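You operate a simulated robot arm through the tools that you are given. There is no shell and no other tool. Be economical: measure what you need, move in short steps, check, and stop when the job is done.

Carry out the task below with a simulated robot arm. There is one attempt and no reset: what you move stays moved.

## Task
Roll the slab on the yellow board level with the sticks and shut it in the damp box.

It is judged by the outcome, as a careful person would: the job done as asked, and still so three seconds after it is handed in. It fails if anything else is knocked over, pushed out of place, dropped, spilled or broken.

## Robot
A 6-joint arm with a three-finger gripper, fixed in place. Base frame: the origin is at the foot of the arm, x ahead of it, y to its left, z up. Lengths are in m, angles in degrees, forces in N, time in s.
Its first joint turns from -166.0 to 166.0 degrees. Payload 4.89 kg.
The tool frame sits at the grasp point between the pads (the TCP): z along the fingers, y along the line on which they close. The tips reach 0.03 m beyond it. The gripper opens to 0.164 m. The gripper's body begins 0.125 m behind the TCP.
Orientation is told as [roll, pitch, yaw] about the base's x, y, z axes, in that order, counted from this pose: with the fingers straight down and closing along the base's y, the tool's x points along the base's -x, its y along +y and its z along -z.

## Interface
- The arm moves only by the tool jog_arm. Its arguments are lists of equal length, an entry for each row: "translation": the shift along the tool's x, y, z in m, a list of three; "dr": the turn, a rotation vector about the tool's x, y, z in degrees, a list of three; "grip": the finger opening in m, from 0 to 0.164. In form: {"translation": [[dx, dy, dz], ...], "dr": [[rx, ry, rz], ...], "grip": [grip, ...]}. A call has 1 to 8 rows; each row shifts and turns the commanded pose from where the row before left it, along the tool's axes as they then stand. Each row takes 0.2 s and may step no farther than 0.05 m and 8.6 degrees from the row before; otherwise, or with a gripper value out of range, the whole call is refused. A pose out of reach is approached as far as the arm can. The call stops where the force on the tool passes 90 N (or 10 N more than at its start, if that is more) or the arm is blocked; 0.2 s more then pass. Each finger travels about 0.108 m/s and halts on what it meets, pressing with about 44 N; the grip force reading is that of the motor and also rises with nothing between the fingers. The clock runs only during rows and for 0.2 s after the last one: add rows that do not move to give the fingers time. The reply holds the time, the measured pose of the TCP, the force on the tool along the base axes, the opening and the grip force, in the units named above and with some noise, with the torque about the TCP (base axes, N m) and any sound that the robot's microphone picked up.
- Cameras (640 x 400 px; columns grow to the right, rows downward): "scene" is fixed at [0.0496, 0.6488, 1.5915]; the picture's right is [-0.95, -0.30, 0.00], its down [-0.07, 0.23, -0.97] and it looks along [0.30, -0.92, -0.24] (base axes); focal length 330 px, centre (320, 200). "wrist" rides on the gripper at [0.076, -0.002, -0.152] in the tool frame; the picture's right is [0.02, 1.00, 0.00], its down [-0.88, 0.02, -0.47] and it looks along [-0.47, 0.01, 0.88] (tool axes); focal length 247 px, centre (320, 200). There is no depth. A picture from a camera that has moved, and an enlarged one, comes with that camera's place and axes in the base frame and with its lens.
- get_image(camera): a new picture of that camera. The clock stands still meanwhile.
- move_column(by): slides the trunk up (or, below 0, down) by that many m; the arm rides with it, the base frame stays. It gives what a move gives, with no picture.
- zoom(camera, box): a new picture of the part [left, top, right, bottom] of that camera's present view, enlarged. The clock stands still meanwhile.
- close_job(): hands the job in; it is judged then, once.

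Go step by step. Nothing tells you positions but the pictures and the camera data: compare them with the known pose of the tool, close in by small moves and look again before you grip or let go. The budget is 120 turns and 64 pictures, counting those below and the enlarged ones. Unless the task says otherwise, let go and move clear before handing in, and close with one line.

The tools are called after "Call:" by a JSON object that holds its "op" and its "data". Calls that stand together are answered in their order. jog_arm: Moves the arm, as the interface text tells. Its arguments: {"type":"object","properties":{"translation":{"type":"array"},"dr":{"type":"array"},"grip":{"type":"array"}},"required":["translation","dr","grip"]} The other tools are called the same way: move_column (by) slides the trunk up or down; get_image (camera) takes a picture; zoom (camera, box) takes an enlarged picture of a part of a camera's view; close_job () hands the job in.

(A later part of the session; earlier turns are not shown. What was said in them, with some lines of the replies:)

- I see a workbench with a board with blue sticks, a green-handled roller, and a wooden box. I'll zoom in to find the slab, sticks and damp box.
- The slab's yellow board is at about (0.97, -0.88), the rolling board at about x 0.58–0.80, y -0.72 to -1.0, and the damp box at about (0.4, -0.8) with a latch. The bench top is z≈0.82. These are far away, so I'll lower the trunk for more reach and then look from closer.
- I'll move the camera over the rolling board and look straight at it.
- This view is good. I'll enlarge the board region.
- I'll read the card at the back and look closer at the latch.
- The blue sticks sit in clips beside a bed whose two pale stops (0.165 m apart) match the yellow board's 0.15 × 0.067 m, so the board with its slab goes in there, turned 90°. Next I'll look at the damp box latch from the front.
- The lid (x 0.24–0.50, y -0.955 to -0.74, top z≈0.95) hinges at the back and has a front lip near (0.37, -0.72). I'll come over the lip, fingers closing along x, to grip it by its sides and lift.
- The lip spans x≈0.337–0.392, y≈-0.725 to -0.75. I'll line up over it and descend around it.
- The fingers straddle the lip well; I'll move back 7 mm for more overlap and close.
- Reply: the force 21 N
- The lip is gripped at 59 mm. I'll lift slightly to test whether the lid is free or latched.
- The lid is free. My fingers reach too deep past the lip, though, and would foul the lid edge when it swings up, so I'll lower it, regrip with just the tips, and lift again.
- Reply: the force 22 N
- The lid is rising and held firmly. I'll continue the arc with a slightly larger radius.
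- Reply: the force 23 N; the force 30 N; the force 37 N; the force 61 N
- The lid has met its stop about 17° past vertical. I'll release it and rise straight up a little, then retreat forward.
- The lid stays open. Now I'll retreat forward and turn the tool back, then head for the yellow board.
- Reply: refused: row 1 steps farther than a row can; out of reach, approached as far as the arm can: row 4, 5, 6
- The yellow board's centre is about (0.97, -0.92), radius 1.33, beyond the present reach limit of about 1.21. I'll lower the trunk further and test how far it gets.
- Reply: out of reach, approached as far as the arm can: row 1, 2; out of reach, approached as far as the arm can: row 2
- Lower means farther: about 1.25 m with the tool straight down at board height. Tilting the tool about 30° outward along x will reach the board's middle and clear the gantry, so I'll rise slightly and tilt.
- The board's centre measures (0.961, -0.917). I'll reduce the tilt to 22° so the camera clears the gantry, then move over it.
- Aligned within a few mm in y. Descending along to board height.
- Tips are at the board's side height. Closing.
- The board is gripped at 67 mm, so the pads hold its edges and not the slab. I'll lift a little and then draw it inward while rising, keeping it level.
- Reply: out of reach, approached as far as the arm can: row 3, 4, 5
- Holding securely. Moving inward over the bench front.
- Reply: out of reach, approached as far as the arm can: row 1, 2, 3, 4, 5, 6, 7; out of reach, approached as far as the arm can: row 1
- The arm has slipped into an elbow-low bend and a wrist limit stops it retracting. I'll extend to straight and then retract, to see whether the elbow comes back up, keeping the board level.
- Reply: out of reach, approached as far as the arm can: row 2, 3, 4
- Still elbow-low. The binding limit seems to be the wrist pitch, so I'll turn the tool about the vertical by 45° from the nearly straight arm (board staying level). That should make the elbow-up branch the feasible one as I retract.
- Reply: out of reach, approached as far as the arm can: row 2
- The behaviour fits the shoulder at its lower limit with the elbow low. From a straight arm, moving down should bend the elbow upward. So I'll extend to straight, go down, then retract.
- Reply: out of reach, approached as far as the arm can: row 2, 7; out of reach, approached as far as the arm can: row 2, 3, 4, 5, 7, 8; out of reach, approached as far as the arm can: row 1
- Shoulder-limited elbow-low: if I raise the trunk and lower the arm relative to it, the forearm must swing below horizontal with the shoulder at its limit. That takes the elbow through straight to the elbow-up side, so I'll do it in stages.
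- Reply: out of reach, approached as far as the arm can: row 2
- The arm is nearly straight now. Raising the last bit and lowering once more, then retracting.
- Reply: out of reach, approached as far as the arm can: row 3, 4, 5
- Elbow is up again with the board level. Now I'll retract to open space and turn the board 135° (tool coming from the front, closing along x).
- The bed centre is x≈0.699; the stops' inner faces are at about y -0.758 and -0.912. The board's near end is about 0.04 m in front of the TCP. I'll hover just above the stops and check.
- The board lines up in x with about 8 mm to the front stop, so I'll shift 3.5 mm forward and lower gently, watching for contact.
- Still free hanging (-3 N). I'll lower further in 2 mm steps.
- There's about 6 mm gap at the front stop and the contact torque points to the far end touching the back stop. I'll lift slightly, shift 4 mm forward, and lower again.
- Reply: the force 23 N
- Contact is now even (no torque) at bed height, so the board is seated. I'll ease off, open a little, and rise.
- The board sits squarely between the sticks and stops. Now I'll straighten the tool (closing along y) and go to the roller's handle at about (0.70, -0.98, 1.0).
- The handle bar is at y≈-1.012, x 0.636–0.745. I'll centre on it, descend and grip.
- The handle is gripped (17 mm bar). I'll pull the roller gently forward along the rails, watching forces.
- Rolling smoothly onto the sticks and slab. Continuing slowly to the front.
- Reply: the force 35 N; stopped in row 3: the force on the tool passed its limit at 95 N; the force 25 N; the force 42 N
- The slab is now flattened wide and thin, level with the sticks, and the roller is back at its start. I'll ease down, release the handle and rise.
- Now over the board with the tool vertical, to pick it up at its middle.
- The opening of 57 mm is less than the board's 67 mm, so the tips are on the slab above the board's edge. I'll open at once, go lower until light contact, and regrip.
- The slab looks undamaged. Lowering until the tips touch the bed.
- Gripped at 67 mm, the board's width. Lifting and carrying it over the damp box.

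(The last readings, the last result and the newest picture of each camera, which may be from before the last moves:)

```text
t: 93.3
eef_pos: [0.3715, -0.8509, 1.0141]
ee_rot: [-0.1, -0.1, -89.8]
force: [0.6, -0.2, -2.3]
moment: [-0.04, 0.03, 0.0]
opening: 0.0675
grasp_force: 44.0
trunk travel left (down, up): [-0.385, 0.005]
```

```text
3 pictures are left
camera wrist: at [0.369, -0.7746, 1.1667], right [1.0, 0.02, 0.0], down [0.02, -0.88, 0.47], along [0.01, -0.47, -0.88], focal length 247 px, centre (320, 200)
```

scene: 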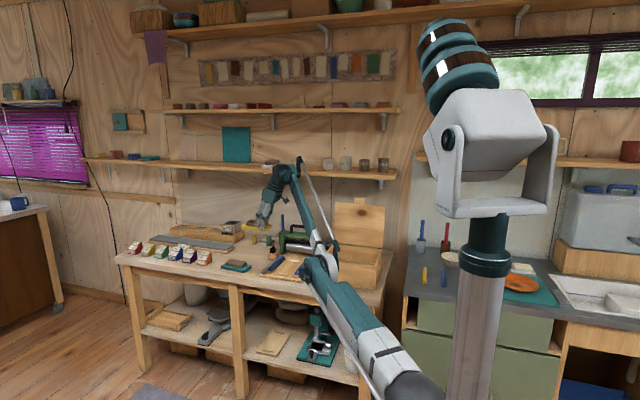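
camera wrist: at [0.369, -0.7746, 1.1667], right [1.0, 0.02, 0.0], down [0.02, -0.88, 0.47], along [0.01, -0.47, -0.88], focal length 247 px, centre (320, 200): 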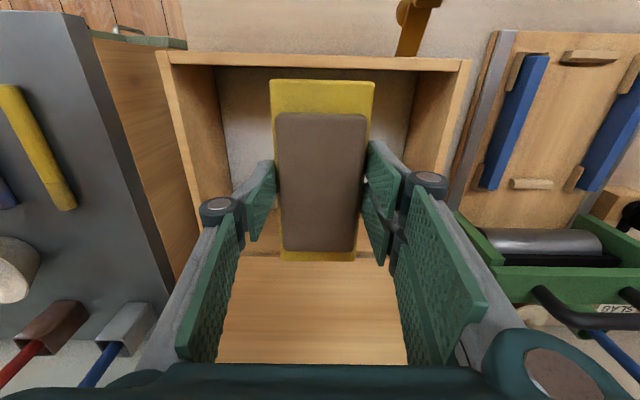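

The box interior is y -0.774 to -0.958, so I'll shift 9 mm back to centre the board and lower it to the floor in steps.

Call:
{"op": "jog_arm", "data": {"translation": [[-0.009, -0.003, 0], [0, 0, 0.04], [0, 0, 0.04], [0, 0, 0.04], [0, 0, 0.015], [0, 0, 0]], "dr": [[0, 0, 0], [0, 0, 0], [0, 0, 0], [0, 0, 0], [0, 0, 0], [0, 0, 0]], "grip": [0.055, 0.055, 0.055, 0.055, 0.055, 0.055]}}

Call:
{"op": "jog_arm", "data": {"translation": [[0, 0, 0.004], [0, 0, 0.003], [0, 0, 0]], "dr": [[0, 0, 0], [0, 0, 0], [0, 0, 0]], "grip": [0.055, 0.055, 0.055]}}

Call:
{"op": "jog_arm", "data": {"translation": [[0, 0, 0.003], [0, 0, 0.003], [0, 0, 0]], "dr": [[0, 0, 0], [0, 0, 0], [0, 0, 0]], "grip": [0.055, 0.055, 0.055]}}

```text
t: 94.7
eef_pos: [0.3674, -0.8615, 0.8793]
ee_rot: [0.0, 0.0, -89.9]
force: [0.2, -0.3, -4.6]
moment: [0.09, 0.0, -0.01]
opening: 0.0676
grasp_force: 43.8
trunk travel left (down, up): [-0.385, 0.005]
```

```text
t: 95.5
eef_pos: [0.3672, -0.8611, 0.8723]
ee_rot: [0.0, 0.0, -90.0]
force: [-0.3, -0.2, -3.4]
moment: [0.04, -0.02, 0.0]
opening: 0.0676
grasp_force: 43.9
trunk travel left (down, up): [-0.385, 0.005]
```

```text
t: 96.3
eef_pos: [0.3679, -0.8601, 0.8678]
ee_rot: [0.0, 0.0, -89.9]
force: [-0.1, -2.8, 7.3]
moment: [0.13, 0.29, 0.0]
opening: 0.0674
grasp_force: 43.7
trunk travel left (down, up): [-0.385, 0.005]
```

Contact with the box floor. Releasing and rising straight up.

Call:
{"op": "jog_arm", "data": {"translation": [[0, 0, 0], [0, 0, 0], [0, 0, -0.03], [0, 0, -0.045], [0, 0, -0.045], [0, 0, -0.045], [0.02, 0, -0.045]], "dr": [[0, 0, 0], [0, 0, 0], [0, 0, 0], [0, 0, 0], [0, 0, 0], [0, 0, 0], [0, 0, 0]], "grip": [0.09, 0.09, 0.09, 0.09, 0.09, 0.09, 0.09]}}

Call:
{"op": "get_image", "data": {"camera": "wrist"}}

```text
t: 97.9
eef_pos: [0.3688, -0.8396, 1.0798]
ee_rot: [0.0, 0.0, -89.9]
force: [1.3, -1.3, -0.7]
moment: [0.2, 0.03, 0.03]
opening: 0.0902
grasp_force: 0.1
trunk travel left (down, up): [-0.385, 0.005]
```

```text
2 pictures are left
camera wrist: at [0.3673, -0.7648, 1.2321], right [1.0, 0.02, 0.0], down [0.02, -0.88, 0.47], along [0.01, -0.47, -0.88], focal length 247 px, centre (320, 200)
```

wrist: 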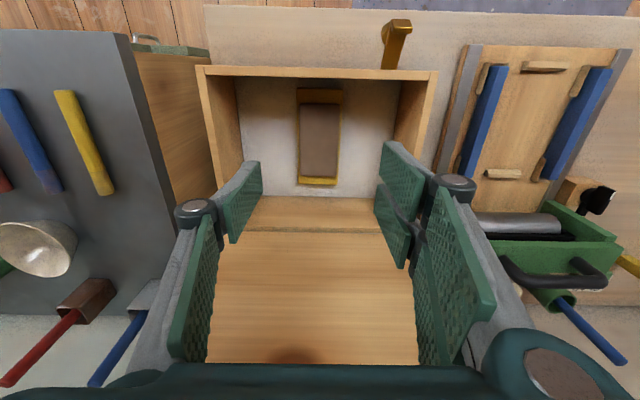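

The board and slab lie flat in the box. Now I'll go back to the lid's lip by the reverse of my earlier exit path and grip it.

Call:
{"op": "jog_arm", "data": {"translation": [[0, -0.003, -0.049], [0, 0, -0.049], [0, 0, -0.0492], [-0.0435, 0, 0], [-0.0435, 0, 0], [-0.044, 0, 0], [0, 0, 0]], "dr": [[0, 0, 0], [0, 0, 0], [0, 0, 0], [0, 0, 0], [0, 0, 0], [0, 0, 0], [0, 0, 0]], "grip": [0.09, 0.09, 0.09, 0.09, 0.09, 0.09, 0.09]}}

Call:
{"op": "jog_arm", "data": {"translation": [[-0.03, 0, 0.01], [-0.015, 0, 0.025], [-0.005, 0, 0.012], [0, 0, 0], [0, 0, 0], [0, 0, 0]], "dr": [[0, 0, 0], [0, 0, 0], [0, 0, 0], [0, 0, 0], [0, 0, 0], [0, 0, 0]], "grip": [0.09, 0.09, 0.09, 0.09, 0.05, 0.04]}}

```text
t: 99.5
eef_pos: [0.364, -0.973, 1.223]
ee_rot: [0.1, -0.1, -89.9]
force: [0.5, -0.9, -0.9]
moment: [0.13, -0.01, -0.02]
opening: 0.0902
grasp_force: 0.0
trunk travel left (down, up): [-0.385, 0.005]
```

```text
t: 100.9
eef_pos: [0.3647, -1.0205, 1.1779]
ee_rot: [0.0, -0.2, -90.0]
force: [-5.4, -2.7, 16.0]
moment: [-0.12, 0.88, -0.04]
opening: 0.0594
grasp_force: 45.1
trunk travel left (down, up): [-0.385, 0.005]
```

Lip gripped again. I'll swing the lid down along the reverse of the recorded arc.

Call:
{"op": "jog_arm", "data": {"translation": [[0.013, 0, -0.003], [0.024, 0, -0.003], [0.034, 0, -0.0023], [0.034, 0, 0.0016], [0.0295, 0, 0.0075], [0.027, 0, 0.0137]], "dr": [[0, 0, 0], [0, 0, 0], [0, 0, 0], [0, 0, 0], [0, 0, 0], [0, 0, 0]], "grip": [0.04, 0.04, 0.04, 0.04, 0.04, 0.04]}}

Call:
{"op": "jog_arm", "data": {"translation": [[0.0272, 0, 0.0157], [0.0247, 0, 0.0193], [0.0218, 0, 0.0226], [0.0155, 0, 0.0256]], "dr": [[0, 0, 0], [0, 0, 0], [0, 0, 0], [0, 0, 0]], "grip": [0.04, 0.04, 0.04, 0.04]}}

```text
t: 102.3
eef_pos: [0.3655, -0.8585, 1.1614]
ee_rot: [0.1, -0.1, -90.0]
force: [-15.1, -9.1, -3.6]
moment: [-1.52, 0.59, -0.13]
opening: 0.0595
grasp_force: 45.4
trunk travel left (down, up): [-0.385, 0.005]
```

```text
t: 103.3
eef_pos: [0.3644, -0.7679, 1.0809]
ee_rot: [0.1, 0.0, -89.9]
force: [-5.5, -9.5, 1.1]
moment: [-1.59, 0.27, -0.15]
opening: 0.0596
grasp_force: 44.6
trunk travel left (down, up): [-0.385, 0.005]
```

Call:
{"op": "jog_arm", "data": {"translation": [[0.0143, 0, 0.0266], [0.0105, 0, 0.0284], [0.0074, 0, 0.0298], [0.0015, 0, 0.0266]], "dr": [[0, 0, 0], [0, 0, 0], [0, 0, 0], [0, 0, 0]], "grip": [0.04, 0.04, 0.04, 0.04]}}

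Call:
{"op": "jog_arm", "data": {"translation": [[0, 0, 0.004], [0, 0, 0.003], [0, 0, 0]], "dr": [[0, 0, 0], [0, 0, 0], [0, 0, 0]], "grip": [0.04, 0.04, 0.04]}}

```text
t: 104.3
eef_pos: [0.3653, -0.7348, 0.9671]
ee_rot: [0.1, 0.0, -89.8]
force: [19.1, 10.5, 0.1]
moment: [0.35, 0.04, 0.58]
opening: 0.0597
grasp_force: 44.5
trunk travel left (down, up): [-0.385, 0.005]
```

```text
t: 105.1
eef_pos: [0.3651, -0.7354, 0.9619]
ee_rot: [0.0, -0.1, -89.9]
force: [21.8, 14.8, 3.3]
moment: [-0.53, -1.06, 0.98]
opening: 0.0594
grasp_force: 45.3
trunk travel left (down, up): [-0.385, 0.005]
```

Call:
{"op": "jog_arm", "data": {"translation": [[0, 0, 0.003], [0, 0, 0.003], [0, 0, 0]], "dr": [[0, 0, 0], [0, 0, 0], [0, 0, 0]], "grip": [0.04, 0.04, 0.04]}}

```text
t: 105.9
eef_pos: [0.3656, -0.735, 0.9568]
ee_rot: [0.1, 0.0, -89.9]
force: [14.3, 32.0, 0.6]
moment: [0.25, -0.48, 1.27]
opening: 0.0592
grasp_force: 45.3
trunk travel left (down, up): [-0.385, 0.005]
```

Call:
{"op": "jog_arm", "data": {"translation": [[0, 0, 0], [0, 0, 0], [0, 0, -0.03], [0, 0, -0.045], [0, 0, 0]], "dr": [[0, 0, 0], [0, 0, 0], [0, 0, 0], [0, 0, 0], [0, 0, 0]], "grip": [0.085, 0.085, 0.085, 0.085, 0.085]}}

Call:
{"op": "zoom", "data": {"camera": "scene", "box": [255, 215, 395, 305]}}

```text
t: 107.1
eef_pos: [0.3631, -0.7352, 1.0331]
ee_rot: [0.2, -0.2, -89.9]
force: [-1.7, 1.1, 1.6]
moment: [-0.23, -0.09, 0.02]
opening: 0.0849
grasp_force: 0.0
trunk travel left (down, up): [-0.385, 0.005]
```

```text
4.44 times, centred on (325, 260) of scene
camera zoom: at [0.0496, 0.6488, 1.5915], right [-0.95, -0.3, 0.0], down [-0.07, 0.23, -0.97], along [0.3, -0.92, -0.24], focal length 1468 px, centre (298, -67)
```

zoom: 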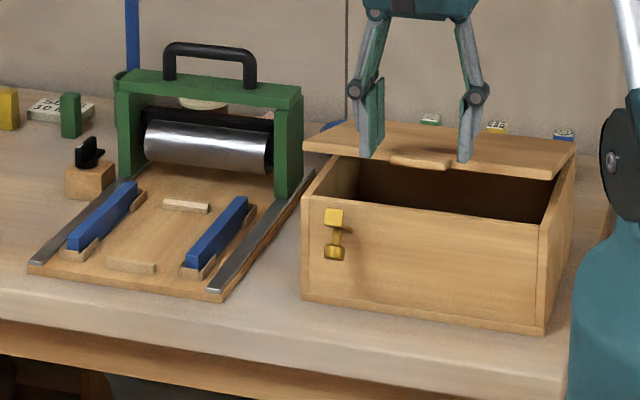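

The lid is still ajar by a few centimetres, held by hinge friction. I'll close the fingers above it and press its front edge down.

Call:
{"op": "jog_arm", "data": {"translation": [[0, 0, -0.045], [-0.02, 0, -0.01], [-0.015, 0, 0], [0, 0, 0], [0, 0, 0]], "dr": [[0, 0, 0], [0, 0, 0], [0, 0, 0], [0, 0, 0], [0, 0, 0]], "grip": [0.085, 0.085, 0.04, 0.01, 0.01]}}

Call:
{"op": "jog_arm", "data": {"translation": [[0, 0, 0.03], [0, 0, 0.02], [0, 0, 0.015], [0, 0, 0.015], [0, 0, 0.01], [0, 0, 0.01], [0, 0, 0.004]], "dr": [[0, 0, 0], [0, 0, 0], [0, 0, 0], [0, 0, 0], [0, 0, 0], [0, 0, 0], [0, 0, 0]], "grip": [0.01, 0.01, 0.01, 0.01, 0.01, 0.01, 0.01]}}

```text
t: 108.3
eef_pos: [0.3632, -0.7725, 1.0863]
ee_rot: [0.0, 0.0, -89.9]
force: [0.1, 0.1, -0.6]
moment: [-0.07, -0.04, 0.03]
opening: 0.01
grasp_force: 0.0
trunk travel left (down, up): [-0.385, 0.005]
```

```text
t: 109.9
eef_pos: [0.3637, -0.7719, 0.9817]
ee_rot: [0.0, 0.0, -89.9]
force: [-0.2, 0.2, -0.2]
moment: [-0.02, -0.02, 0.03]
opening: 0.01
grasp_force: 0.2
trunk travel left (down, up): [-0.385, 0.005]
```

Call:
{"op": "jog_arm", "data": {"translation": [[0, 0, 0.003], [0, 0, 0.003], [0, 0, 0.002], [0, 0, 0]], "dr": [[0, 0, 0], [0, 0, 0], [0, 0, 0], [0, 0, 0]], "grip": [0.01, 0.01, 0.01, 0.01]}}

```text
t: 110.9
eef_pos: [0.3644, -0.7712, 0.9752]
ee_rot: [0.0, 0.0, -89.9]
force: [0.2, -1.0, -0.5]
moment: [0.0, 0.0, 0.0]
opening: 0.01
grasp_force: 0.1
trunk travel left (down, up): [-0.385, 0.005]
```

Call:
{"op": "jog_arm", "data": {"translation": [[0, 0, 0.003], [0, 0, 0.003], [0, 0, 0.003], [0, 0, 0]], "dr": [[0, 0, 0], [0, 0, 0], [0, 0, 0], [0, 0, 0]], "grip": [0.01, 0.01, 0.01, 0.01]}}

```text
t: 111.9
eef_pos: [0.3645, -0.7725, 0.9656]
ee_rot: [-0.1, 0.0, -89.9]
force: [-0.2, -0.7, 1.3]
moment: [-0.06, -0.03, -0.01]
opening: 0.01
grasp_force: 0.0
trunk travel left (down, up): [-0.385, 0.005]
```

Call:
{"op": "jog_arm", "data": {"translation": [[0, 0, 0.002], [0, 0, 0.002], [0, 0, 0]], "dr": [[0, 0, 0], [0, 0, 0], [0, 0, 0]], "grip": [0.01, 0.01, 0.01]}}

```text
t: 112.7
eef_pos: [0.3647, -0.7714, 0.9643]
ee_rot: [0.1, -0.2, -89.9]
force: [10.9, -24.2, 71.8]
moment: [-0.96, -0.51, 0.08]
opening: 0.0099
grasp_force: 0.0
trunk travel left (down, up): [-0.385, 0.005]
```

Firm, stiff contact at the lid top, so it is shut. I'll lift off, retreat clear, and check with the last picture.

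Call:
{"op": "jog_arm", "data": {"translation": [[0, 0, -0.01], [0, 0, -0.04], [0, 0, -0.045], [0.04, 0, -0.02], [0.045, 0, 0], [0.045, 0, 0], [0.04, 0, 0], [0, 0, 0]], "dr": [[0, 0, 0], [0, 0, 0], [0, 0, 0], [0, 0, 0], [0, 0, 0], [0, 0, 0], [0, 0, 0], [0, 0, 0]], "grip": [0.01, 0.01, 0.01, 0.01, 0.01, 0.01, 0.01, 0.01]}}

Call:
{"op": "zoom", "data": {"camera": "scene", "box": [235, 205, 395, 305]}}

```text
t: 114.5
eef_pos: [0.3674, -0.6015, 1.0752]
ee_rot: [0.0, 0.0, -89.9]
force: [-0.3, 1.8, 0.7]
moment: [-0.14, -0.08, 0.02]
opening: 0.01
grasp_force: 0.0
trunk travel left (down, up): [-0.385, 0.005]
```

```text
4.00 times, centred on (315, 255) of scene
camera zoom: at [0.0496, 0.6488, 1.5915], right [-0.95, -0.3, 0.0], down [-0.07, 0.23, -0.97], along [0.3, -0.92, -0.24], focal length 1322 px, centre (340, -20)
```

zoom: 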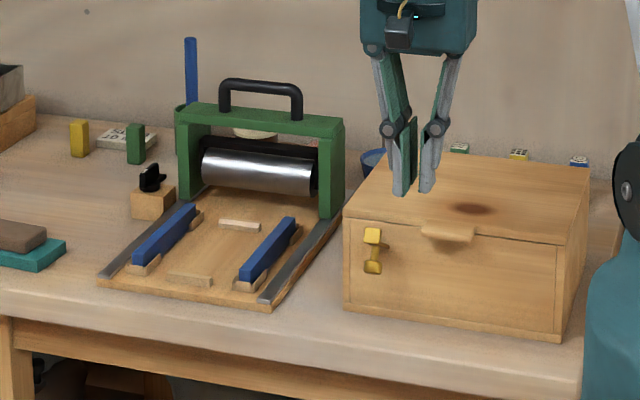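

The lid is fully shut, the roller is back in place, the sticks and everything else look undisturbed, and the arm is clear. Handing in.

Call:
{"op": "close_job", "data": {}}

```text
The job is handed in.
```

I rolled the yellow-board slab down to the blue sticks and shut it in the damp box on its board. I judged "level" by eye, and while picking it up I briefly gripped the slab's sides by mistake, with no damage visible in the wrist picture.
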